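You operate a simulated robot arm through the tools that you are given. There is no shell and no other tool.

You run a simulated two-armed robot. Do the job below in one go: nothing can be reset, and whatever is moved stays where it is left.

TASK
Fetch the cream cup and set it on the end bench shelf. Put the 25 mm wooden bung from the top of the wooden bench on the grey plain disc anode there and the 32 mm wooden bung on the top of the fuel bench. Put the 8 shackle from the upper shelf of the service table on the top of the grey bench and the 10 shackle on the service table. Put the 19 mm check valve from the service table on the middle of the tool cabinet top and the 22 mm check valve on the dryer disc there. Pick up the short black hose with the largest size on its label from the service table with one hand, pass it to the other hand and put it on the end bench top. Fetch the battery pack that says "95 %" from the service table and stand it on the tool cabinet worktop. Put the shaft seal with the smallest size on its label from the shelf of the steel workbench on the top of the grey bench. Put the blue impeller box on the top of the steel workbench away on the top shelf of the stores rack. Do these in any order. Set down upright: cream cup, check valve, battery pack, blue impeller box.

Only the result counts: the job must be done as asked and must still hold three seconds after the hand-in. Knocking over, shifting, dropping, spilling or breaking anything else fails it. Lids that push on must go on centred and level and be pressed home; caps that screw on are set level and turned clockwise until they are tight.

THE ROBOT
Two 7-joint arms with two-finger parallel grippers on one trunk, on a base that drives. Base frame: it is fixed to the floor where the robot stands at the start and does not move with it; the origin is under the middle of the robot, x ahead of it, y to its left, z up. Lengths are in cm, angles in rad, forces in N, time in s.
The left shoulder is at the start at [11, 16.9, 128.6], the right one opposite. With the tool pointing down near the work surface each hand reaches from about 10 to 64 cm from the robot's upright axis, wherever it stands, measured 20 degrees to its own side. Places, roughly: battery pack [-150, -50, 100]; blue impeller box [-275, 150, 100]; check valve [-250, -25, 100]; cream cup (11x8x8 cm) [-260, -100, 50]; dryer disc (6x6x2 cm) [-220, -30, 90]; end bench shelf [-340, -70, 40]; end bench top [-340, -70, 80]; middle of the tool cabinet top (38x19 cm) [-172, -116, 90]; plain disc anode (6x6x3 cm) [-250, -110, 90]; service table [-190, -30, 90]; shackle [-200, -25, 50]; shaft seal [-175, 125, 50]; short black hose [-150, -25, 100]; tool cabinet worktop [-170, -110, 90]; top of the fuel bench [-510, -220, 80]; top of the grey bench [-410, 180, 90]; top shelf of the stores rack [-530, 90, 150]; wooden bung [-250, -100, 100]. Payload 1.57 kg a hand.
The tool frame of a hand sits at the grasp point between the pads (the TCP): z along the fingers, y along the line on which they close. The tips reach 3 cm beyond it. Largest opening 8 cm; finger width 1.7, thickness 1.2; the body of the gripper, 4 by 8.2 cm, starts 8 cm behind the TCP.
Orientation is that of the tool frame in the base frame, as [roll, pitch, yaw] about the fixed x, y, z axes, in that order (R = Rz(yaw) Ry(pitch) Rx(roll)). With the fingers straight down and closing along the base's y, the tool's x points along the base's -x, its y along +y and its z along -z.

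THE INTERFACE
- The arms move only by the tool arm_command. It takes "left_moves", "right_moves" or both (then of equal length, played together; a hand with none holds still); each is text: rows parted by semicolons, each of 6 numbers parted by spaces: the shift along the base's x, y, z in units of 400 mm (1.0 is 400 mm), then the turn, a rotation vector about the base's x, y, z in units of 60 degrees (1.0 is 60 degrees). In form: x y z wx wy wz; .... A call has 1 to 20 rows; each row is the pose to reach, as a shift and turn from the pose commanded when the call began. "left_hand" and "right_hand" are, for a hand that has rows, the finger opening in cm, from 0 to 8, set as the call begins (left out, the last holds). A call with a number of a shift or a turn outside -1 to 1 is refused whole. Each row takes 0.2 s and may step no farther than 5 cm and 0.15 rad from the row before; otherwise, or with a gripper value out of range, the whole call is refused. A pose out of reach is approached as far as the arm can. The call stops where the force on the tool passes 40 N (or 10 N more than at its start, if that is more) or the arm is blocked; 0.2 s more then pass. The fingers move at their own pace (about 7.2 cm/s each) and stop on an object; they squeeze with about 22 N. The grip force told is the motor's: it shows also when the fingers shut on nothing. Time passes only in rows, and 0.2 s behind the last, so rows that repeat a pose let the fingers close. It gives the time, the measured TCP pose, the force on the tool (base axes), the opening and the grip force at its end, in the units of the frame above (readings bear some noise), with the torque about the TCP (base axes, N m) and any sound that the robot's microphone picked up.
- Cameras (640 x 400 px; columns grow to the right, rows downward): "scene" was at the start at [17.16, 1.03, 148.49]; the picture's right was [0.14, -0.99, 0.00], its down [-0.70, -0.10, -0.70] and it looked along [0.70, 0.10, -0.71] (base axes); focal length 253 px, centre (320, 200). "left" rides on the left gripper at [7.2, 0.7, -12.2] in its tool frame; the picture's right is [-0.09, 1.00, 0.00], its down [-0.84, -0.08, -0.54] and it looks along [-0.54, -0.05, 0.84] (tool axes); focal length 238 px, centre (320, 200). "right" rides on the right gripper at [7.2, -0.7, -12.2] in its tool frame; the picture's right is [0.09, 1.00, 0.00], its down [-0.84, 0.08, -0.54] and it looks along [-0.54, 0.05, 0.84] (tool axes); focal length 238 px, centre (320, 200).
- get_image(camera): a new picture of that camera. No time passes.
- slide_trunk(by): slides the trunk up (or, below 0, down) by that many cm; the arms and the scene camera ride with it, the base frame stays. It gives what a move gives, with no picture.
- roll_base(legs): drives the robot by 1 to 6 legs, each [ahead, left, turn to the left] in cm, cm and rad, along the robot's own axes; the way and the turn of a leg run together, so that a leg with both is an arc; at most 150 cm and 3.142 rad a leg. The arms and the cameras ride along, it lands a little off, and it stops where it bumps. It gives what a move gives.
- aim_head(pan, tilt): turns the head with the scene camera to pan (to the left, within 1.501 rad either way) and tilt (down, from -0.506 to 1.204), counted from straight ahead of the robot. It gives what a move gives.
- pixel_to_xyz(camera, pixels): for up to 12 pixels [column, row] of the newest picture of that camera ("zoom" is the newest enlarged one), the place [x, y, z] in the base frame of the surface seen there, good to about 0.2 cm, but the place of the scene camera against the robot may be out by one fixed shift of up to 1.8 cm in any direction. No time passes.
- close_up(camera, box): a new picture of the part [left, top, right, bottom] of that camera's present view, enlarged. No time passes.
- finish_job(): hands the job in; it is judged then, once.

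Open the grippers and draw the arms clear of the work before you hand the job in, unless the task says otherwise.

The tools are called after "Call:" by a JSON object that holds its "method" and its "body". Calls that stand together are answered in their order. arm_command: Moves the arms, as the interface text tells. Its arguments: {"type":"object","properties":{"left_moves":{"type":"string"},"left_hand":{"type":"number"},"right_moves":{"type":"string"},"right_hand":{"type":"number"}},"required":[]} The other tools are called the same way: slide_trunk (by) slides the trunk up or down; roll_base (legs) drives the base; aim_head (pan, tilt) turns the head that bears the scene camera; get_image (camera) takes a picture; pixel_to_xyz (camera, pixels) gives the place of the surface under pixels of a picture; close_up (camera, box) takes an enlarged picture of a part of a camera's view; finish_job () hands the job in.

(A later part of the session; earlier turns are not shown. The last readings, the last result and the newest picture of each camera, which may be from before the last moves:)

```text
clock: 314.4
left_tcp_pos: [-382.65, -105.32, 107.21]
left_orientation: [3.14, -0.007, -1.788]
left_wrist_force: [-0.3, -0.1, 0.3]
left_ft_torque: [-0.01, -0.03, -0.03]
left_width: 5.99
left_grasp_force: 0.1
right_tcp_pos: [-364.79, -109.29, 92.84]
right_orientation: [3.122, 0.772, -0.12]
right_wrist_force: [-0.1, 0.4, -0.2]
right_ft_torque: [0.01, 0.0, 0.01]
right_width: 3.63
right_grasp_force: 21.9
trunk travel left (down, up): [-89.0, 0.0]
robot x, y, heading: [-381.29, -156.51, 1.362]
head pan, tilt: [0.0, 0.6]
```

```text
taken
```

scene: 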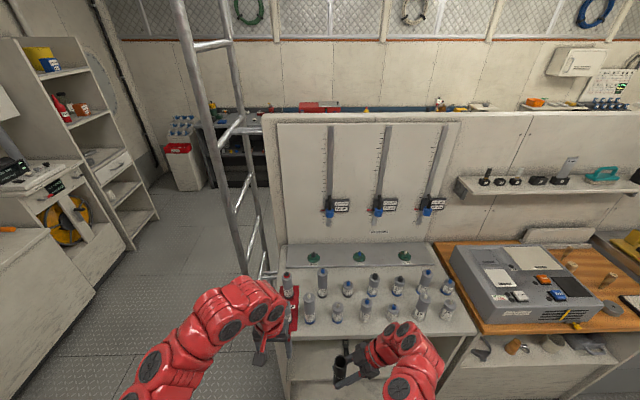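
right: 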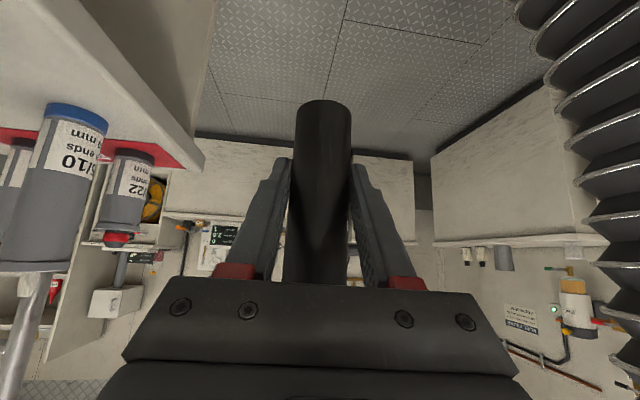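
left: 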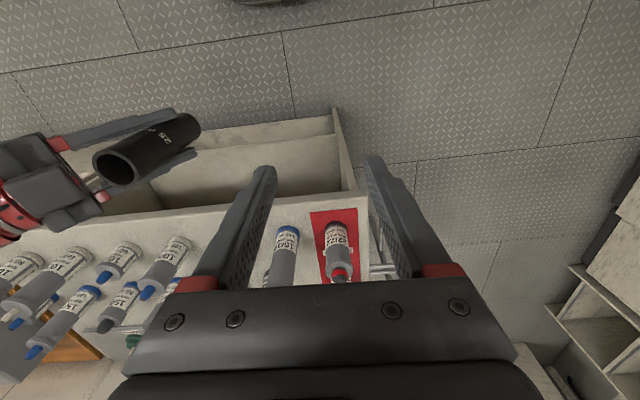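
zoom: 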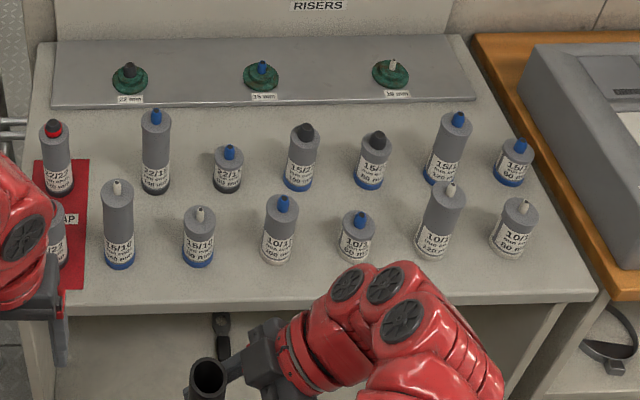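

I strafe right 45 cm so the left camera can look at the bench's right end.

Call:
{"method": "roll_base", "body": {"legs": [[0, 0, 0.025], [0, -45, 0]]}}

Call:
{"method": "get_image", "body": {"camera": "left"}}

Call:
{"method": "get_image", "body": {"camera": "scene"}}

```text
clock: 317.6
left_tcp_pos: [-337.18, -114.45, 107.13]
left_orientation: [3.14, -0.009, -1.772]
left_wrist_force: [0.5, -0.2, 0.2]
left_ft_torque: [0.02, -0.01, -0.01]
left_width: 5.99
left_grasp_force: 0.1
right_tcp_pos: [-319.3, -117.97, 92.92]
right_orientation: [3.123, 0.772, -0.107]
right_wrist_force: [-0.9, -0.5, -0.4]
right_ft_torque: [0.0, 0.01, 0.01]
right_width: 3.64
right_grasp_force: 22.0
trunk travel left (down, up): [-89.0, 0.0]
robot x, y, heading: [-335.72, -165.68, 1.372]
head pan, tilt: [0.0, 0.6]
```

```text
taken
```

left: 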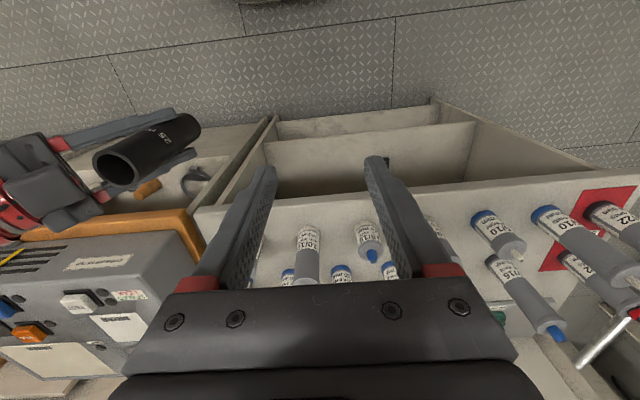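

```text
taken
```

scene: 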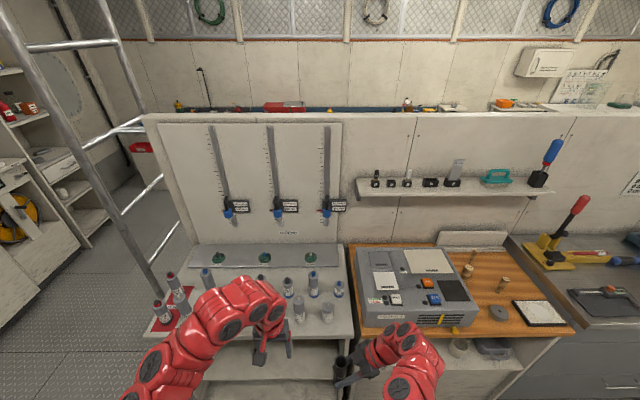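

I measure the right column of tubes and the bench edges in the left view and scene view.

Call:
{"method": "pixel_to_xyz", "body": {"camera": "left", "pixels": [[308, 230], [308, 270], [367, 225], [330, 205], [285, 205], [215, 215], [280, 230], [275, 260], [340, 270], [340, 230], [330, 250], [258, 262]]}}

Call:
{"method": "pixel_to_xyz", "body": {"camera": "scene", "pixels": [[345, 270], [352, 335], [338, 320], [328, 312], [338, 290], [313, 285], [300, 270], [320, 270], [343, 300], [347, 320], [300, 330], [338, 264]]}}

Call:
{"method": "close_up", "body": {"camera": "scene", "box": [180, 235, 370, 350]}}

```text
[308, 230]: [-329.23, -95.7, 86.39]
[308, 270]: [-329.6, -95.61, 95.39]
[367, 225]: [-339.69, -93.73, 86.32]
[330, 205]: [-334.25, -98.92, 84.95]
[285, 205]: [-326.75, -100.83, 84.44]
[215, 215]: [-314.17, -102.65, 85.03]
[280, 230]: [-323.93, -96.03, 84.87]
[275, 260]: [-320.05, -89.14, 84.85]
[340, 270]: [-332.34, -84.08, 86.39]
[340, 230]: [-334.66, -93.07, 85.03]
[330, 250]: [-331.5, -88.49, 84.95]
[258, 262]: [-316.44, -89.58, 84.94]
```

```text
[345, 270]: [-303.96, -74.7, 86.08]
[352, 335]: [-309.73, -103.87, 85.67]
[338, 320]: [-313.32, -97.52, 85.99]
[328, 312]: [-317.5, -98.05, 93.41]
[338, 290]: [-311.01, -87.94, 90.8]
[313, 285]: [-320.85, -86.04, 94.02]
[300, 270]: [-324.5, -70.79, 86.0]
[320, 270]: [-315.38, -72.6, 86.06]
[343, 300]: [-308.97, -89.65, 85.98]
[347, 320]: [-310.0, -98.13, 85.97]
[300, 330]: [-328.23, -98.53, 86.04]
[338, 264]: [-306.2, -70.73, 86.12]
```

```text
3.37 times, centred on (275, 292) of scene
```

zoom: 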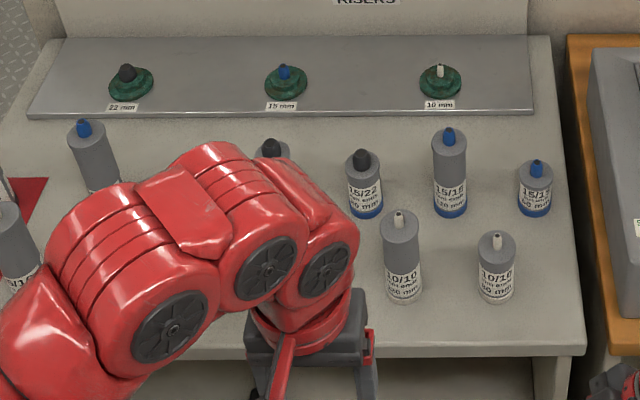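

Bench surface is z=84.95; a free spot at the front-right corner is about (-312,-97). I check the grey panel box next to it for arm clearance.

Call:
{"method": "pixel_to_xyz", "body": {"camera": "scene", "pixels": [[358, 262], [362, 300], [366, 322], [380, 327], [400, 320], [358, 250], [372, 300], [420, 295], [355, 345], [470, 315], [456, 345], [575, 330]]}}

Call:
{"method": "get_image", "body": {"camera": "right"}}

```text
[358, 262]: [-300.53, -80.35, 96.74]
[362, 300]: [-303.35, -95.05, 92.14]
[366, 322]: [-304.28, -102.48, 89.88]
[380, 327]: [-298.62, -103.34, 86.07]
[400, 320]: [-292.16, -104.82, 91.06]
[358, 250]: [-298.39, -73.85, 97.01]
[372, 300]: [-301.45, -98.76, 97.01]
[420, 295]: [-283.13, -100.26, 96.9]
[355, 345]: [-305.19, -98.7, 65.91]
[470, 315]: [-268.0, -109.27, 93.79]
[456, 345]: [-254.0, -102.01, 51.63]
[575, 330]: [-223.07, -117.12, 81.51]
```

```text
taken
```

right: 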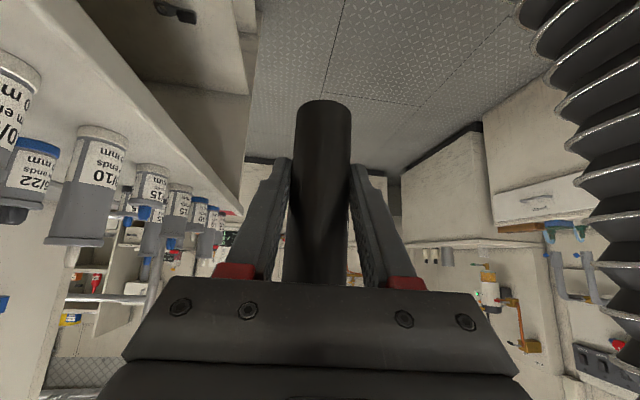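

The panel box (top z≈96) would conflict with the right wrist if I approach squarely. I test yawing the right hand 0.3 rad clockwise with a 5 cm forward extension, so the wrist stays over the aisle.

Call:
{"method": "arm_command", "body": {"right_moves": "0.006 0.031 0 0 0 -0.07; 0.0125 0.061 0 0 0 -0.143; 0.019 0.092 0 0 0 -0.215; 0.025 0.1225 0 0 0 -0.287"}}

Call:
{"method": "get_image", "body": {"camera": "right"}}

```text
clock: 318.6
left_tcp_pos: [-337.14, -114.51, 107.27]
left_orientation: [3.141, -0.008, -1.773]
left_wrist_force: [0.2, 0.5, 0.0]
left_ft_torque: [0.01, -0.01, 0.02]
left_width: 5.98
left_grasp_force: 0.0
right_tcp_pos: [-318.38, -113.11, 93.09]
right_orientation: [3.123, 0.77, -0.408]
right_wrist_force: [-0.2, 1.1, -0.4]
right_ft_torque: [0.0, -0.01, -0.05]
right_width: 3.65
right_grasp_force: 22.6
trunk travel left (down, up): [-89.0, 0.0]
robot x, y, heading: [-335.59, -165.47, 1.373]
head pan, tilt: [0.0, 0.6]
```

```text
taken
```

right: 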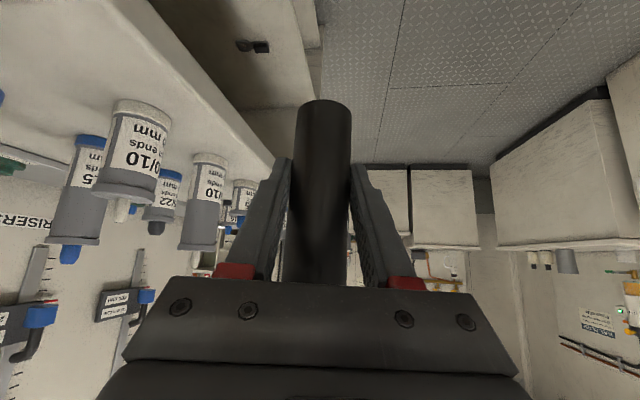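

That's reachable. I yaw another 0.3 rad the same way.

Call:
{"method": "arm_command", "body": {"right_moves": "0 0 0 0 0 -0.072; 0 0 0 0 0 -0.143; 0 0 0 0 0 -0.215; 0 0 0 0 0 -0.287"}}

```text
clock: 319.6
left_tcp_pos: [-337.25, -114.52, 107.21]
left_orientation: [3.139, -0.005, -1.771]
left_wrist_force: [-0.8, 0.6, -1.1]
left_ft_torque: [0.01, 0.0, 0.03]
left_width: 6.01
left_grasp_force: 0.1
right_tcp_pos: [-318.25, -113.29, 93.06]
right_orientation: [3.123, 0.773, -0.71]
right_wrist_force: [-0.2, 0.7, 0.4]
right_ft_torque: [0.0, -0.01, -0.01]
right_width: 3.61
right_grasp_force: 21.5
trunk travel left (down, up): [-89.0, 0.0]
robot x, y, heading: [-335.58, -165.8, 1.37]
head pan, tilt: [0.0, 0.6]
```

Still fine. One more 0.3 rad step.

Call:
{"method": "arm_command", "body": {"right_moves": "0 0 0 0 0 -0.072; 0 0 0 0 0 -0.143; 0 0 0 0 0 -0.215; 0 0 0 0 0 -0.287"}}

Call:
{"method": "get_image", "body": {"camera": "right"}}

Call:
{"method": "get_image", "body": {"camera": "scene"}}

```text
clock: 320.6
left_tcp_pos: [-337.16, -114.49, 107.28]
left_orientation: [3.141, -0.006, -1.774]
left_wrist_force: [-0.8, 0.6, 0.2]
left_ft_torque: [-0.01, -0.01, 0.0]
left_width: 5.97
left_grasp_force: 0.1
right_tcp_pos: [-318.2, -113.27, 93.07]
right_orientation: [3.122, 0.773, -1.008]
right_wrist_force: [0.6, 0.7, 0.3]
right_ft_torque: [-0.04, -0.02, 0.03]
right_width: 3.61
right_grasp_force: 21.6
trunk travel left (down, up): [-89.0, 0.0]
robot x, y, heading: [-335.56, -165.48, 1.37]
head pan, tilt: [0.0, 0.6]
```

```text
taken
```

right: 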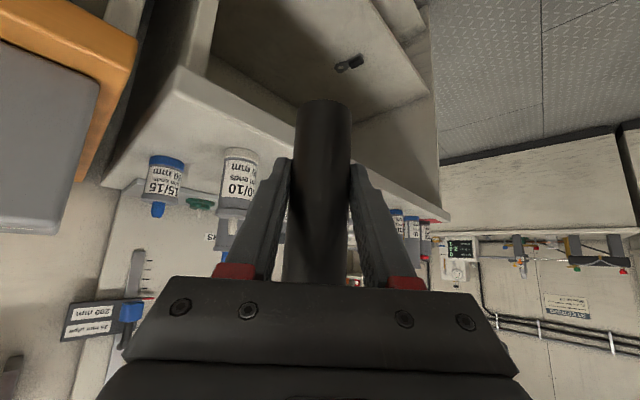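

```text
taken
```

scene: 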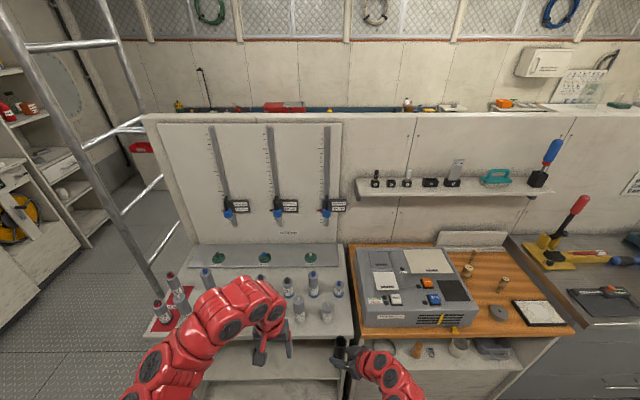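

The wrist is now back over the aisle. I measure the nearest tubes and bench corner in the right view to fix the set-down spot.

Call:
{"method": "pixel_to_xyz", "body": {"camera": "right", "pixels": [[240, 155], [225, 185], [255, 175], [238, 200], [165, 162], [165, 185], [205, 75], [180, 80], [130, 160], [240, 110], [100, 180], [270, 120]]}}

Call:
{"method": "close_up", "body": {"camera": "right", "box": [80, 60, 320, 240]}}

```text
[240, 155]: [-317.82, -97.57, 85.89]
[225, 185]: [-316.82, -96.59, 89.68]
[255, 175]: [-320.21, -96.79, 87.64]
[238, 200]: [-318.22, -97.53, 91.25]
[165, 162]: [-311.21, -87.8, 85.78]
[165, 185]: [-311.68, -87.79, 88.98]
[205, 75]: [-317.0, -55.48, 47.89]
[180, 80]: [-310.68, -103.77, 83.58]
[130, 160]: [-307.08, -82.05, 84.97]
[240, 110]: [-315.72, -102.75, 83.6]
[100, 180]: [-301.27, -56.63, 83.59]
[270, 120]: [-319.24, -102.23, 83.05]
```

```text
2.22 times, centred on (200, 150) of right
```

zoom: 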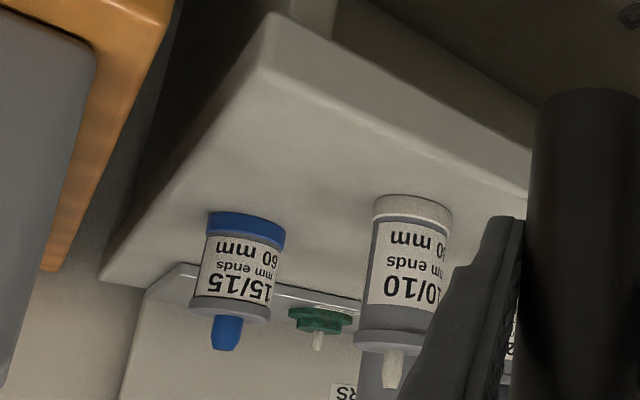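

Chosen spot: hose axis at (-312.3,-98.7), about 3 cm clear of tube, front edge and 1.3 cm of the right edge. I drive right 3.4 and forward 14.8.

Call:
{"method": "roll_base", "body": {"legs": [[0, -3.4, 0], [14.8, 0, 0]]}}

Call:
{"method": "get_image", "body": {"camera": "right"}}

Call:
{"method": "get_image", "body": {"camera": "left"}}

Call:
{"method": "get_image", "body": {"camera": "scene"}}

```text
clock: 322.4
left_tcp_pos: [-330.72, -100.75, 107.34]
left_orientation: [3.141, -0.007, -1.777]
left_wrist_force: [0.3, -1.1, 0.4]
left_ft_torque: [0.02, -0.01, -0.03]
left_width: 5.99
left_grasp_force: 0.0
right_tcp_pos: [-311.7, -99.53, 93.01]
right_orientation: [3.123, 0.771, -1.011]
right_wrist_force: [-0.7, -0.8, -0.3]
right_ft_torque: [-0.02, 0.01, 0.01]
right_width: 3.65
right_grasp_force: 22.0
trunk travel left (down, up): [-89.0, 0.0]
robot x, y, heading: [-329.0, -151.68, 1.367]
head pan, tilt: [0.0, 0.6]
```

```text
taken
```

right: 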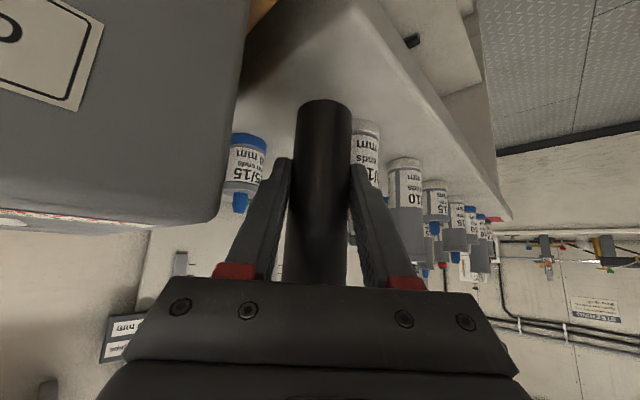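

```text
taken
```

left: 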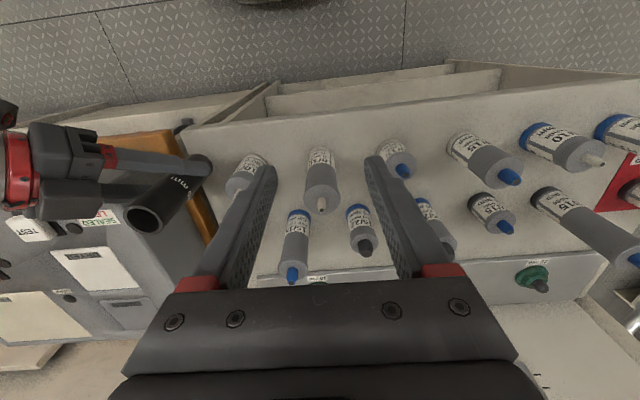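

```text
taken
```

scene: 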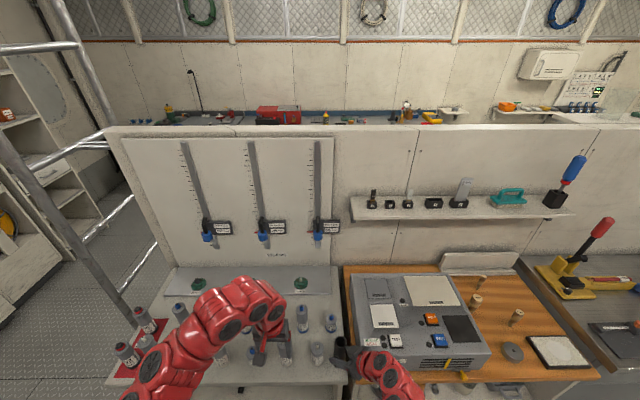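

I check the hose's verticality and position against the bench edge using the left view: ring top at (145,218), foot near (203,163).

Call:
{"method": "pixel_to_xyz", "body": {"camera": "left", "pixels": [[130, 212], [160, 225], [150, 232], [205, 165], [195, 185], [180, 195], [208, 158], [245, 165], [220, 150], [195, 135], [250, 185], [185, 215]]}}

Call:
{"method": "close_up", "body": {"camera": "left", "box": [90, 110, 290, 250]}}

Call:
{"method": "close_up", "body": {"camera": "scene", "box": [280, 290, 420, 390]}}

```text
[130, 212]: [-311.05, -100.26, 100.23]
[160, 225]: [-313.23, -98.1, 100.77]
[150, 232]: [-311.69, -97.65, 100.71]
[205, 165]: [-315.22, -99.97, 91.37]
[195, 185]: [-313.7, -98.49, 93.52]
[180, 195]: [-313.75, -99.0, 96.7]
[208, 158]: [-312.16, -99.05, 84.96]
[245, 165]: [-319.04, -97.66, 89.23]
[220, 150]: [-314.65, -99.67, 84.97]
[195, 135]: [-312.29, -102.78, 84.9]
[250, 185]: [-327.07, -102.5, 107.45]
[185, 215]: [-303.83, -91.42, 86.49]
```

```text
2.86 times, centred on (190, 180) of left
```

zoom: 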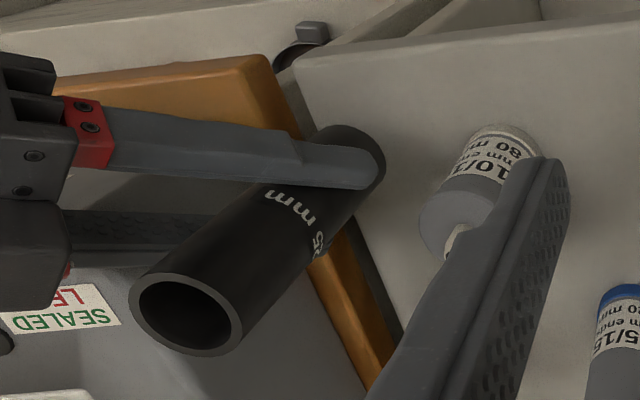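

```text
4.00 times, centred on (350, 340) of scene
```

zoom: 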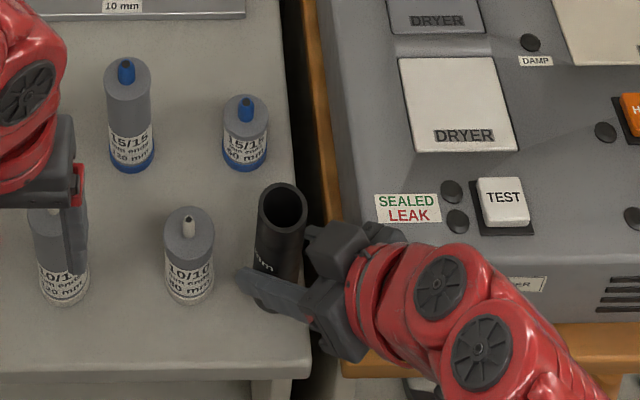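

Hose top is at z≈100.8 so its foot is near 87.8; it is nearly vertical. I lower the trunk 2.4 cm, then check.

Call:
{"method": "slide_trunk", "body": {"by": -2.3}}

Call:
{"method": "get_image", "body": {"camera": "right"}}

Call:
{"method": "close_up", "body": {"camera": "scene", "box": [280, 290, 420, 390]}}

```text
clock: 323.1
left_tcp_pos: [-330.69, -100.81, 104.97]
left_orientation: [3.141, -0.006, -1.777]
left_wrist_force: [0.1, 0.0, 1.4]
left_ft_torque: [0.03, -0.01, 0.0]
left_width: 6.01
left_grasp_force: 0.1
right_tcp_pos: [-311.75, -99.75, 90.67]
right_orientation: [3.121, 0.768, -1.01]
right_wrist_force: [-2.7, -2.4, -0.2]
right_ft_torque: [0.26, -0.15, -0.28]
right_width: 3.65
right_grasp_force: 22.0
trunk travel left (down, up): [-86.6, 2.3]
robot x, y, heading: [-329.49, -151.73, 1.367]
head pan, tilt: [0.0, 0.6]
```

```text
taken
```

right: 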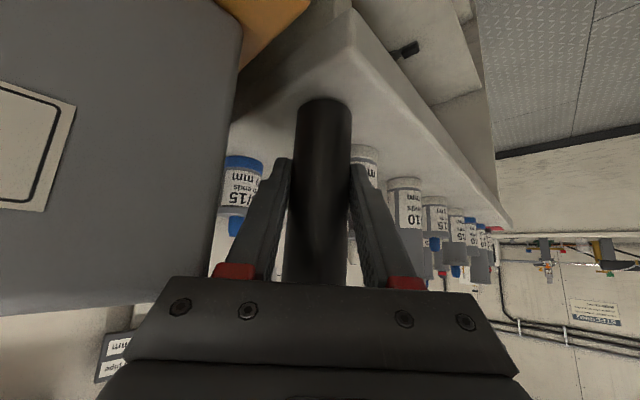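

```text
4.00 times, centred on (350, 340) of scene
```

zoom: 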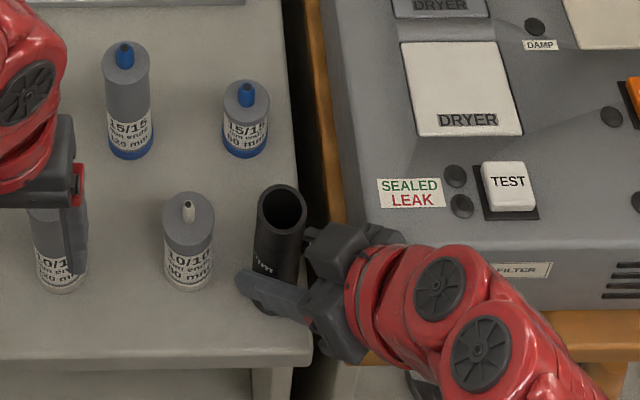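

A light force appears (−2.7,−2.4 N). I lower another 0.3 cm to confirm contact.

Call:
{"method": "slide_trunk", "body": {"by": -0.3}}

Call:
{"method": "close_up", "body": {"camera": "right", "box": [250, 60, 410, 180]}}

```text
clock: 323.6
left_tcp_pos: [-330.83, -100.89, 104.8]
left_orientation: [3.14, -0.005, -1.777]
left_wrist_force: [-0.2, -0.9, -0.3]
left_ft_torque: [-0.02, -0.06, -0.02]
left_width: 6.03
left_grasp_force: 0.0
right_tcp_pos: [-311.71, -99.67, 90.74]
right_orientation: [3.127, 0.774, -1.006]
right_wrist_force: [-4.0, -9.8, 21.3]
right_ft_torque: [-0.04, -1.64, -0.8]
right_width: 3.68
right_grasp_force: 22.4
trunk travel left (down, up): [-86.4, 2.6]
robot x, y, heading: [-329.61, -151.9, 1.369]
head pan, tilt: [0.0, 0.6]
```

```text
3.33 times, centred on (330, 120) of right
```

zoom: 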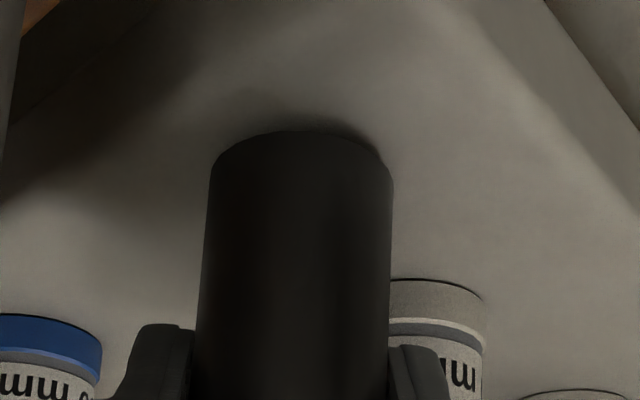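

Firm contact (21 N up). I ease up 0.15 cm and open the right hand to 5.2.

Call:
{"method": "slide_trunk", "body": {"by": 0.2}}

Call:
{"method": "arm_command", "body": {"right_moves": "0 0 0 0 0 0; 0 0 0 0 0 0; 0 0 0 0 0 0", "right_hand": 5}}

Call:
{"method": "close_up", "body": {"camera": "scene", "box": [280, 290, 420, 390]}}

Call:
{"method": "get_image", "body": {"camera": "right"}}

```text
clock: 324.2
left_tcp_pos: [-330.74, -100.85, 104.89]
left_orientation: [3.139, -0.004, -1.777]
left_wrist_force: [-0.7, 0.0, 0.4]
left_ft_torque: [-0.01, 0.02, 0.02]
left_width: 6.0
left_grasp_force: 0.0
right_tcp_pos: [-311.8, -99.56, 90.8]
right_orientation: [3.123, 0.772, -1.011]
right_wrist_force: [-3.1, -10.2, 12.2]
right_ft_torque: [0.16, -1.0, -0.72]
right_width: 3.64
right_grasp_force: 21.6
trunk travel left (down, up): [-86.6, 2.4]
robot x, y, heading: [-329.34, -151.58, 1.369]
head pan, tilt: [0.0, 0.6]
```

```text
clock: 325.0
left_tcp_pos: [-330.9, -100.78, 104.92]
left_orientation: [3.139, -0.006, -1.775]
left_wrist_force: [0.7, 0.7, 0.4]
left_ft_torque: [-0.02, -0.01, -0.01]
left_width: 6.02
left_grasp_force: 0.0
right_tcp_pos: [-311.95, -99.71, 90.62]
right_orientation: [3.122, 0.771, -1.011]
right_wrist_force: [-8.5, -13.0, 1.3]
right_ft_torque: [0.71, -0.5, -1.11]
right_width: 4.14
right_grasp_force: 0.1
trunk travel left (down, up): [-86.6, 2.4]
robot x, y, heading: [-329.18, -151.45, 1.372]
head pan, tilt: [0.0, 0.6]
```

```text
4.00 times, centred on (350, 340) of scene
```

zoom: 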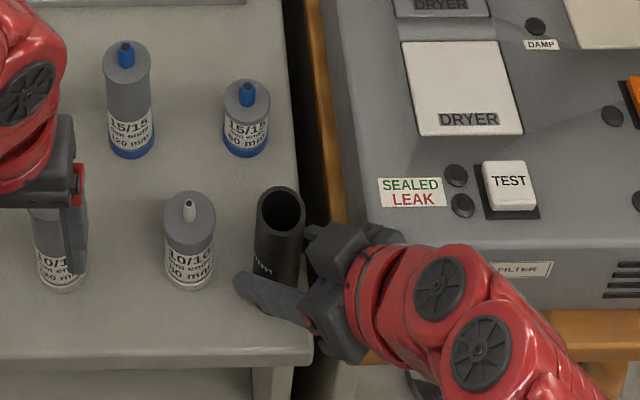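

```text
taken
```

right: 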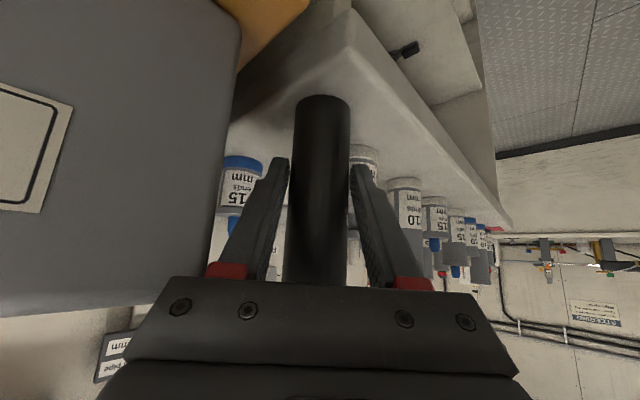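

The opening finger met the panel's corner (width only 4.14, side force). I stop pushing (set 4.1) and raise straight up 1.5 cm to clear the panel.

Call:
{"method": "arm_command", "body": {"right_moves": "0 0 0.01 0 0 0; 0 0 0.02 0 0 0", "right_hand": 4.1}}

Call:
{"method": "close_up", "body": {"camera": "scene", "box": [280, 290, 420, 390]}}

```text
clock: 325.6
left_tcp_pos: [-330.9, -100.75, 104.78]
left_orientation: [3.14, -0.005, -1.777]
left_wrist_force: [0.7, 0.5, -0.2]
left_ft_torque: [-0.01, -0.01, -0.01]
left_width: 6.0
left_grasp_force: 0.1
right_tcp_pos: [-311.74, -99.44, 91.54]
right_orientation: [3.126, 0.771, -1.009]
right_wrist_force: [-6.3, -3.6, -2.0]
right_ft_torque: [0.15, -0.27, -0.32]
right_width: 3.7
right_grasp_force: 0.0
trunk travel left (down, up): [-86.6, 2.4]
robot x, y, heading: [-329.24, -151.46, 1.368]
head pan, tilt: [0.0, 0.6]
```

```text
4.00 times, centred on (350, 340) of scene
```

zoom: 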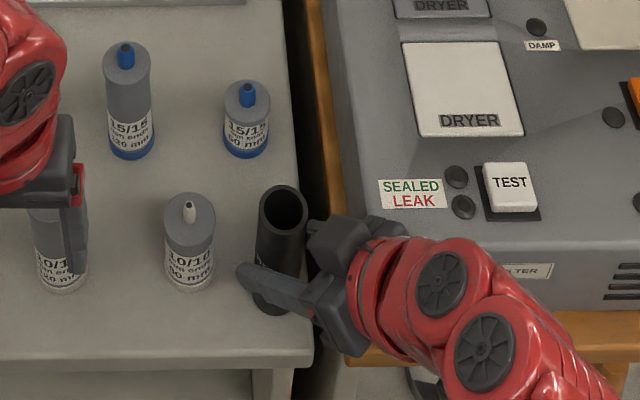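

The panel still presses on the finger from the side. I raise further by 3 cm to clear its top.

Call:
{"method": "arm_command", "body": {"right_moves": "0 0 0.02 0 0 0; 0 0 0.04 0 0 0; 0 0 0.06 0 0 0; 0 0 0.075 0 0 0", "right_hand": 4.1}}

Call:
{"method": "close_up", "body": {"camera": "scene", "box": [280, 290, 420, 390]}}

Call:
{"method": "get_image", "body": {"camera": "right"}}

```text
clock: 326.6
left_tcp_pos: [-330.59, -100.57, 104.79]
left_orientation: [3.141, -0.01, -1.779]
left_wrist_force: [0.1, 0.6, -0.9]
left_ft_torque: [0.01, 0.0, 0.02]
left_width: 6.0
left_grasp_force: 0.0
right_tcp_pos: [-311.67, -99.34, 94.5]
right_orientation: [3.122, 0.773, -1.012]
right_wrist_force: [0.7, -0.7, -0.3]
right_ft_torque: [0.04, 0.0, -0.01]
right_width: 4.09
right_grasp_force: 0.2
trunk travel left (down, up): [-86.6, 2.4]
robot x, y, heading: [-329.07, -151.64, 1.371]
head pan, tilt: [0.0, 0.6]
```

```text
4.00 times, centred on (350, 340) of scene
```

zoom: 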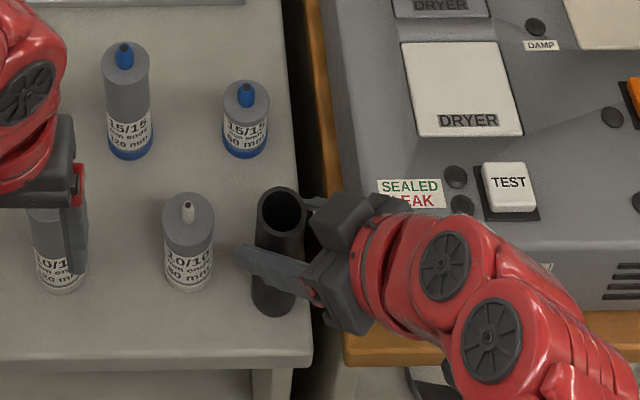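

```text
taken
```

right: 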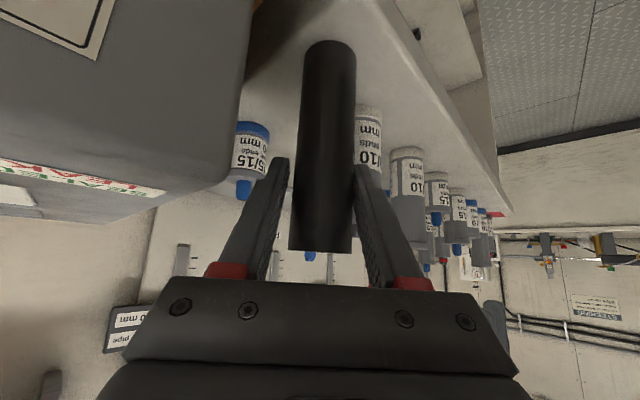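

The hose stands free on the end bench; forces are zero. I open to 5.5 and withdraw 7 cm along the tool axis (up and back).

Call:
{"method": "arm_command", "body": {"right_moves": "0 0 0 0 0 0; 0.016 -0.026 0.0314 0 0 0; 0.0325 -0.0516 0.063 0 0 0; 0.049 -0.0775 0.094 0 0 0; 0.065 -0.103 0.1255 0 0 0", "right_hand": 5.4}}

Call:
{"method": "get_image", "body": {"camera": "right"}}

Call:
{"method": "close_up", "body": {"camera": "scene", "box": [280, 290, 420, 390]}}

```text
clock: 327.8
left_tcp_pos: [-330.75, -100.66, 104.89]
left_orientation: [3.139, -0.007, -1.777]
left_wrist_force: [-0.4, 1.2, -0.6]
left_ft_torque: [0.03, 0.03, -0.02]
left_width: 6.0
left_grasp_force: 0.2
right_tcp_pos: [-309.04, -103.53, 99.34]
right_orientation: [3.121, 0.771, -1.01]
right_wrist_force: [-0.9, -0.3, 0.4]
right_ft_torque: [0.01, -0.05, 0.0]
right_width: 5.42
right_grasp_force: 0.0
trunk travel left (down, up): [-86.6, 2.4]
robot x, y, heading: [-329.09, -151.65, 1.371]
head pan, tilt: [0.0, 0.6]
```

```text
taken
```

right: 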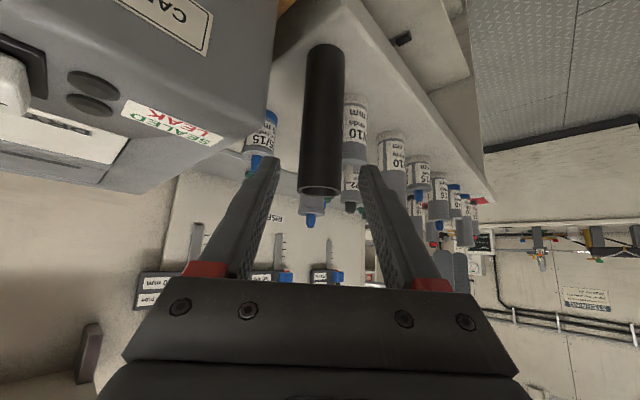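

```text
4.00 times, centred on (350, 340) of scene
```

zoom: 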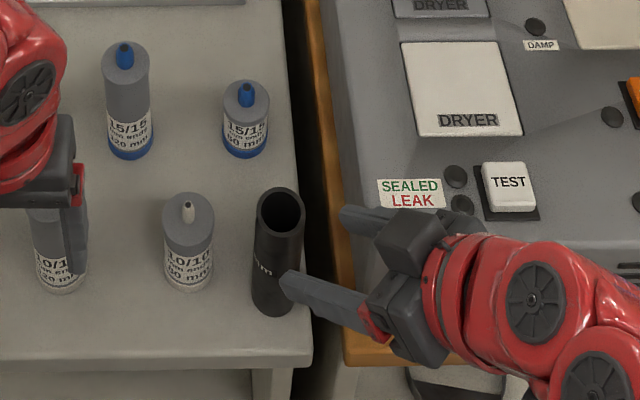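

The hose stands upright on the end bench. I withdraw another 4 cm and then back the robot off 12 cm.

Call:
{"method": "arm_command", "body": {"right_moves": "0.0185 -0.0295 0.036 0 0 0; 0.037 -0.059 0.072 0 0 0"}}

Call:
{"method": "roll_base", "body": {"legs": [[-14, 0, 0]]}}

Call:
{"method": "get_image", "body": {"camera": "scene"}}

Call:
{"method": "get_image", "body": {"camera": "left"}}

```text
clock: 328.4
left_tcp_pos: [-330.66, -100.81, 104.75]
left_orientation: [3.14, -0.007, -1.776]
left_wrist_force: [0.2, 0.3, -0.3]
left_ft_torque: [0.03, -0.03, -0.03]
left_width: 6.01
left_grasp_force: 0.0
right_tcp_pos: [-307.44, -105.78, 102.19]
right_orientation: [3.124, 0.772, -1.01]
right_wrist_force: [-1.3, 0.2, -0.4]
right_ft_torque: [0.04, -0.02, 0.0]
right_width: 5.39
right_grasp_force: 0.0
trunk travel left (down, up): [-86.6, 2.4]
robot x, y, heading: [-329.1, -151.5, 1.368]
head pan, tilt: [0.0, 0.6]
```

```text
clock: 329.7
left_tcp_pos: [-333.49, -114.15, 104.67]
left_orientation: [3.138, -0.009, -1.776]
left_wrist_force: [0.2, -0.2, 0.5]
left_ft_torque: [0.01, 0.02, 0.0]
left_width: 6.01
left_grasp_force: 0.1
right_tcp_pos: [-310.28, -119.13, 102.18]
right_orientation: [3.121, 0.77, -1.012]
right_wrist_force: [0.5, 1.0, -0.2]
right_ft_torque: [-0.02, 0.03, 0.04]
right_width: 5.42
right_grasp_force: 0.0
trunk travel left (down, up): [-86.6, 2.4]
robot x, y, heading: [-331.77, -165.47, 1.365]
head pan, tilt: [0.0, 0.6]
```

```text
taken
```

scene: 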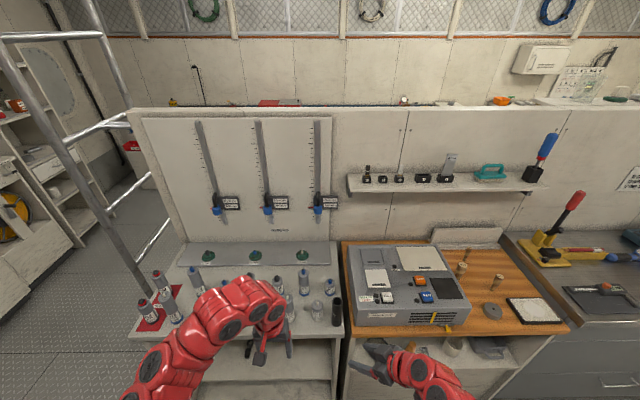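

```text
taken
```

left: 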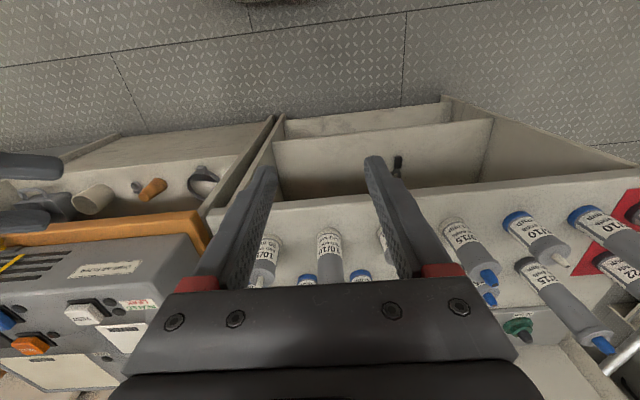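

Hose task done. I see bungs at (463,268),(497,280) and the grey disc anode at (492,312) on the wooden bench. I first return the right hand to straight-down.

Call:
{"method": "arm_command", "body": {"right_moves": "0.03 -0.006 0 -0.104 -0.065 0; 0.065 -0.013 0 -0.208 -0.13 0; 0.098 -0.02 0 -0.312 -0.195 0; 0.13 -0.026 0 -0.415 -0.26 0; 0.163 -0.033 0 -0.519 -0.326 0; 0.196 -0.04 0 -0.623 -0.391 0", "right_hand": 8}}

Call:
{"method": "arm_command", "body": {"right_moves": "0 0 0 0 0 -0.1215; 0 0 0 0 0 -0.243; 0 0 0 0 0 -0.3645; 0 0 0 0 0 -0.486; 0 0 0 0 0 -0.6075; 0 0 0 0 0 -0.729"}}

Call:
{"method": "close_up", "body": {"camera": "scene", "box": [430, 220, 600, 350]}}

```text
clock: 331.1
left_tcp_pos: [-333.44, -114.13, 104.84]
left_orientation: [3.139, -0.008, -1.777]
left_wrist_force: [-0.3, 0.4, -0.4]
left_ft_torque: [-0.04, 0.02, 0.0]
left_width: 6.01
left_grasp_force: 0.2
right_tcp_pos: [-302.55, -120.79, 102.2]
right_orientation: [3.123, -0.001, -1.013]
right_wrist_force: [0.5, 0.0, 1.2]
right_ft_torque: [-0.02, -0.01, -0.01]
right_width: 8.0
right_grasp_force: 0.0
trunk travel left (down, up): [-86.6, 2.4]
robot x, y, heading: [-332.19, -165.35, 1.369]
head pan, tilt: [0.0, 0.6]
```

```text
clock: 332.5
left_tcp_pos: [-333.54, -114.35, 104.77]
left_orientation: [3.141, -0.008, -1.777]
left_wrist_force: [0.0, 0.0, -0.2]
left_ft_torque: [0.0, -0.01, -0.01]
left_width: 5.99
left_grasp_force: 0.0
right_tcp_pos: [-302.42, -120.87, 102.09]
right_orientation: [3.123, 0.003, -1.777]
right_wrist_force: [-0.8, 0.3, -0.1]
right_ft_torque: [0.0, -0.02, 0.02]
right_width: 8.0
right_grasp_force: 0.0
trunk travel left (down, up): [-86.6, 2.4]
robot x, y, heading: [-332.0, -165.49, 1.367]
head pan, tilt: [0.0, 0.6]
```

```text
3.08 times, centred on (515, 285) of scene
```

zoom: 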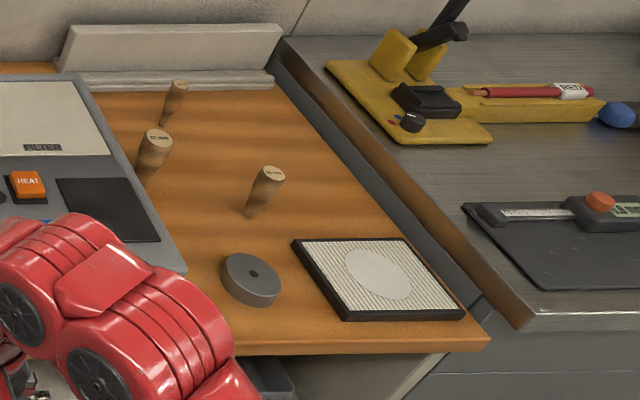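

Three bungs and the grey disc are visible. I strafe right 64 cm to stand in front of them.

Call:
{"method": "roll_base", "body": {"legs": [[0, 0, 0.017], [0, -64, 0]]}}

Call:
{"method": "get_image", "body": {"camera": "scene"}}

Call:
{"method": "get_image", "body": {"camera": "right"}}

Call:
{"method": "get_image", "body": {"camera": "left"}}

```text
clock: 336.4
left_tcp_pos: [-270.72, -126.27, 104.79]
left_orientation: [3.14, -0.008, -1.76]
left_wrist_force: [-0.1, -0.8, 0.4]
left_ft_torque: [0.03, 0.02, 0.03]
left_width: 6.0
left_grasp_force: 0.0
right_tcp_pos: [-239.61, -132.36, 102.11]
right_orientation: [3.122, 0.001, -1.759]
right_wrist_force: [0.1, 0.2, -0.5]
right_ft_torque: [-0.01, 0.02, -0.04]
right_width: 8.03
right_grasp_force: 0.0
trunk travel left (down, up): [-86.6, 2.4]
robot x, y, heading: [-268.47, -177.37, 1.387]
head pan, tilt: [0.0, 0.6]
```

```text
taken
```

scene: 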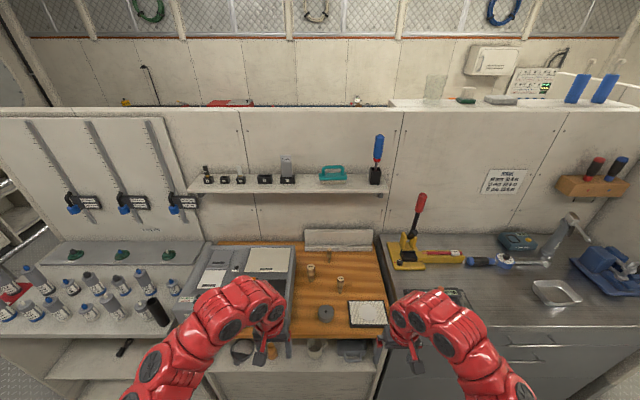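

```text
taken
```

right: 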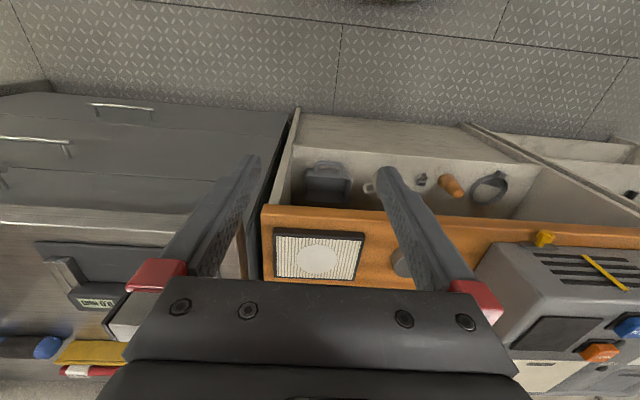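

```text
taken
```

left: 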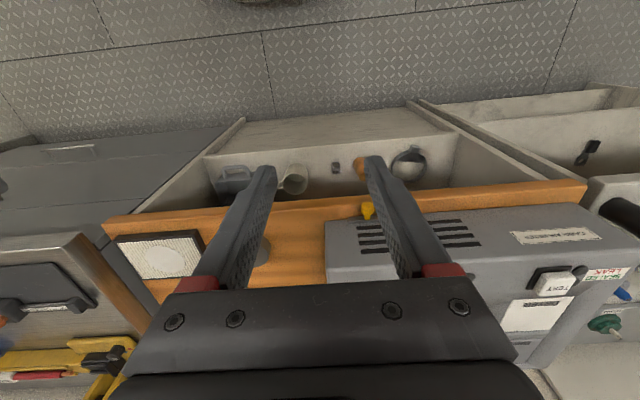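

I zoom in on bungs and anode, and on the shelf items below.

Call:
{"method": "close_up", "body": {"camera": "scene", "box": [280, 240, 400, 330]}}

Call:
{"method": "pixel_to_xyz", "body": {"camera": "zoom", "pixels": [[165, 150], [325, 215], [245, 385], [248, 360], [165, 210], [325, 270], [200, 300], [400, 360]]}}

Call:
{"method": "close_up", "body": {"camera": "left", "box": [190, 130, 450, 220]}}

```text
4.44 times, centred on (340, 285) of scene
```

zoom: 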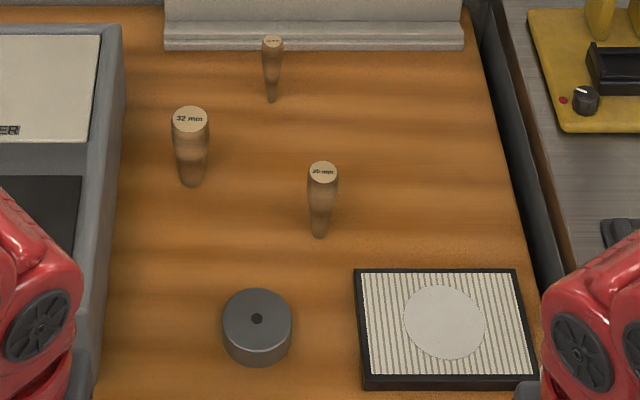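

```text
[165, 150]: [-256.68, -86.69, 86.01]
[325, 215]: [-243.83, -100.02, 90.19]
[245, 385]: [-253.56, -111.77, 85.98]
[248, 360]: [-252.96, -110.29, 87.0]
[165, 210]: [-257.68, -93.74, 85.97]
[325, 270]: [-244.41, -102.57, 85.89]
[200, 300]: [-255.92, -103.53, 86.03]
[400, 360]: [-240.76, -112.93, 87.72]
```

```text
2.46 times, centred on (320, 175) of left
```

zoom: 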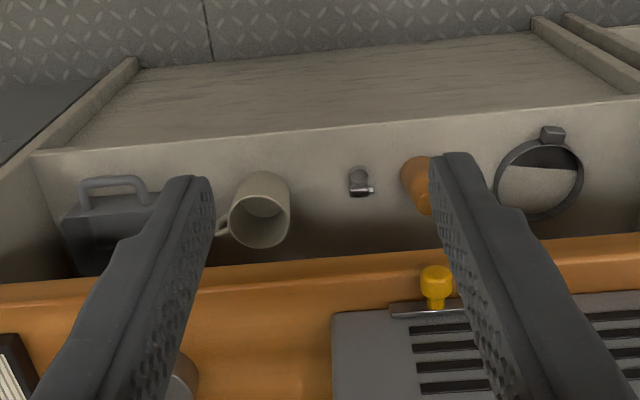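

Labels: 32 mm bung at zoom (190,120), 25 mm at (322,170); anode disc at (257,325). I raise the trunk fully and approach 27 cm.

Call:
{"method": "slide_trunk", "body": {"by": 2.4}}

Call:
{"method": "roll_base", "body": {"legs": [[27, 0, 0]]}}

Call:
{"method": "get_image", "body": {"camera": "right"}}

Call:
{"method": "get_image", "body": {"camera": "left"}}

```text
clock: 337.1
left_tcp_pos: [-270.65, -126.35, 107.14]
left_orientation: [3.139, -0.007, -1.76]
left_wrist_force: [0.1, 0.7, 0.3]
left_ft_torque: [0.0, 0.0, 0.0]
left_width: 6.0
left_grasp_force: 0.0
right_tcp_pos: [-239.5, -132.44, 104.49]
right_orientation: [3.122, 0.001, -1.759]
right_wrist_force: [0.0, -0.1, 0.2]
right_ft_torque: [-0.02, -0.02, 0.0]
right_width: 8.0
right_grasp_force: 0.1
trunk travel left (down, up): [-89.0, 0.0]
robot x, y, heading: [-268.49, -177.47, 1.382]
head pan, tilt: [0.0, 0.6]
```

```text
clock: 339.0
left_tcp_pos: [-265.65, -99.66, 107.17]
left_orientation: [3.139, -0.007, -1.762]
left_wrist_force: [-0.3, -0.1, 0.4]
left_ft_torque: [0.01, 0.02, -0.04]
left_width: 6.03
left_grasp_force: 0.0
right_tcp_pos: [-234.59, -105.89, 104.59]
right_orientation: [3.124, 0.002, -1.757]
right_wrist_force: [-0.7, -0.8, 0.2]
right_ft_torque: [0.0, -0.03, 0.02]
right_width: 8.0
right_grasp_force: 0.0
trunk travel left (down, up): [-89.0, 0.0]
robot x, y, heading: [-263.12, -150.61, 1.381]
head pan, tilt: [0.0, 0.6]
```

```text
taken
```

right: 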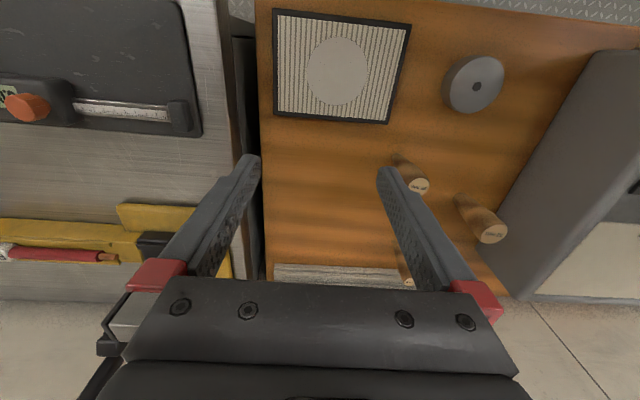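

```text
taken
```

left: 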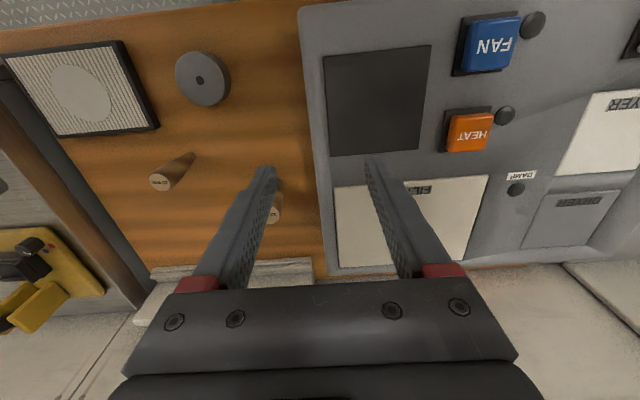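

In the right view: 25 mm bung top at (418,187), 32 mm at (493,232), anode at (475,87). I zoom to confirm and measure.

Call:
{"method": "close_up", "body": {"camera": "right", "box": [370, 40, 540, 250]}}

Call:
{"method": "pixel_to_xyz", "body": {"camera": "right", "pixels": [[418, 187], [409, 187], [427, 185], [418, 179], [418, 194], [477, 87], [447, 90], [504, 72], [475, 58], [470, 110], [493, 232], [400, 165]]}}

Call:
{"method": "pixel_to_xyz", "body": {"camera": "left", "pixels": [[160, 182], [200, 82], [177, 80], [222, 75], [203, 55], [200, 103], [275, 213], [195, 160], [305, 20], [325, 270]]}}

```text
1.90 times, centred on (455, 145) of right
```

zoom: 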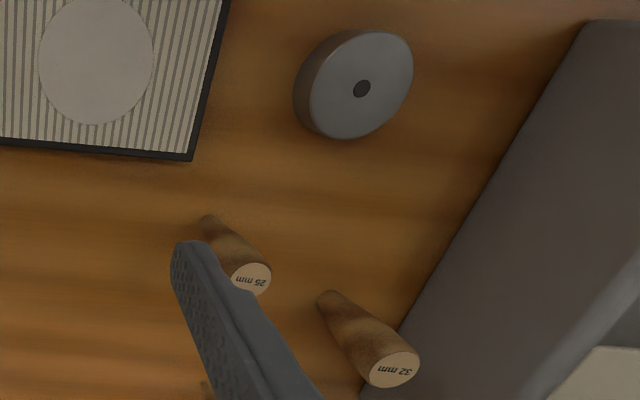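

```text
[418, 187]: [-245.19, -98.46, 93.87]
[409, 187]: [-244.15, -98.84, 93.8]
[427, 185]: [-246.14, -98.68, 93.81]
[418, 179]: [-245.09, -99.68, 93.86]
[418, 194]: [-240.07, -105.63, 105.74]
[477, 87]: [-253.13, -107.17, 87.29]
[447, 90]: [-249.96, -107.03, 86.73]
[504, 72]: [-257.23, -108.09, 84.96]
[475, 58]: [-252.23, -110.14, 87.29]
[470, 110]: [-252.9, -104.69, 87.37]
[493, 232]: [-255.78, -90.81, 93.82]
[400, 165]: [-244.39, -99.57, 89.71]
```

```text
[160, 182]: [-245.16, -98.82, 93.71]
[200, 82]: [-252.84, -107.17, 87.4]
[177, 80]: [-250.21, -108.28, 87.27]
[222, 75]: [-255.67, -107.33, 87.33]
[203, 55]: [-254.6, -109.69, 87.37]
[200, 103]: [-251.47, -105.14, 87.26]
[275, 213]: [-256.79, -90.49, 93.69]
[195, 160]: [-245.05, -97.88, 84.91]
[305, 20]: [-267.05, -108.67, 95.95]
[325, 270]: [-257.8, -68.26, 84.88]
```

Bung 25 mm top centre is (-245.15,-98.75,93.8); anode hole centre (-253.0,-107.2), top z=87.3. I move the right hand over the 25 mm bung and the left hand aside.

Call:
{"method": "arm_command", "body": {"left_moves": "-0.05 0.01 0 0 0 0; -0.1 0.02 0 0 0 0; -0.15 0.03 0 0 0 0; -0.2 0.038 0 0 0 0", "right_moves": "-0.066 0.045 0 0 0 0; -0.132 0.09 0 0 0 0; -0.198 0.134 0 0 0 0; -0.264 0.179 -0.03 0 0 0", "right_hand": 5}}

Call:
{"method": "get_image", "body": {"camera": "right"}}

```text
clock: 340.0
left_tcp_pos: [-273.98, -97.88, 107.11]
left_orientation: [-3.141, -0.008, -1.76]
left_wrist_force: [-0.1, 0.1, -0.4]
left_ft_torque: [0.0, 0.0, 0.03]
left_width: 6.01
left_grasp_force: 0.2
right_tcp_pos: [-245.39, -98.45, 103.47]
right_orientation: [3.125, 0.0, -1.757]
right_wrist_force: [-0.7, -0.9, -0.4]
right_ft_torque: [-0.03, -0.03, 0.03]
right_width: 5.01
right_grasp_force: 0.2
trunk travel left (down, up): [-89.0, 0.0]
robot x, y, heading: [-262.93, -150.52, 1.385]
head pan, tilt: [0.0, 0.6]
```

```text
taken
```

right: 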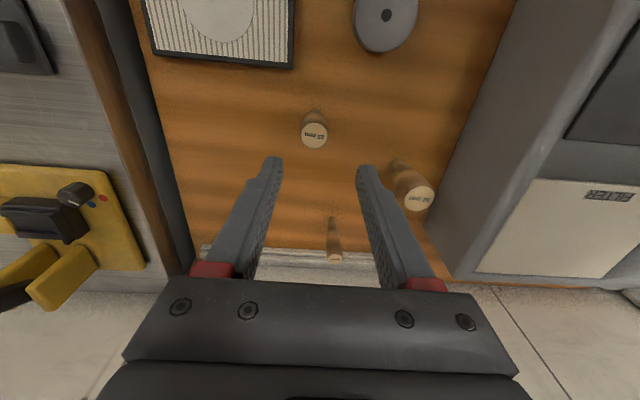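

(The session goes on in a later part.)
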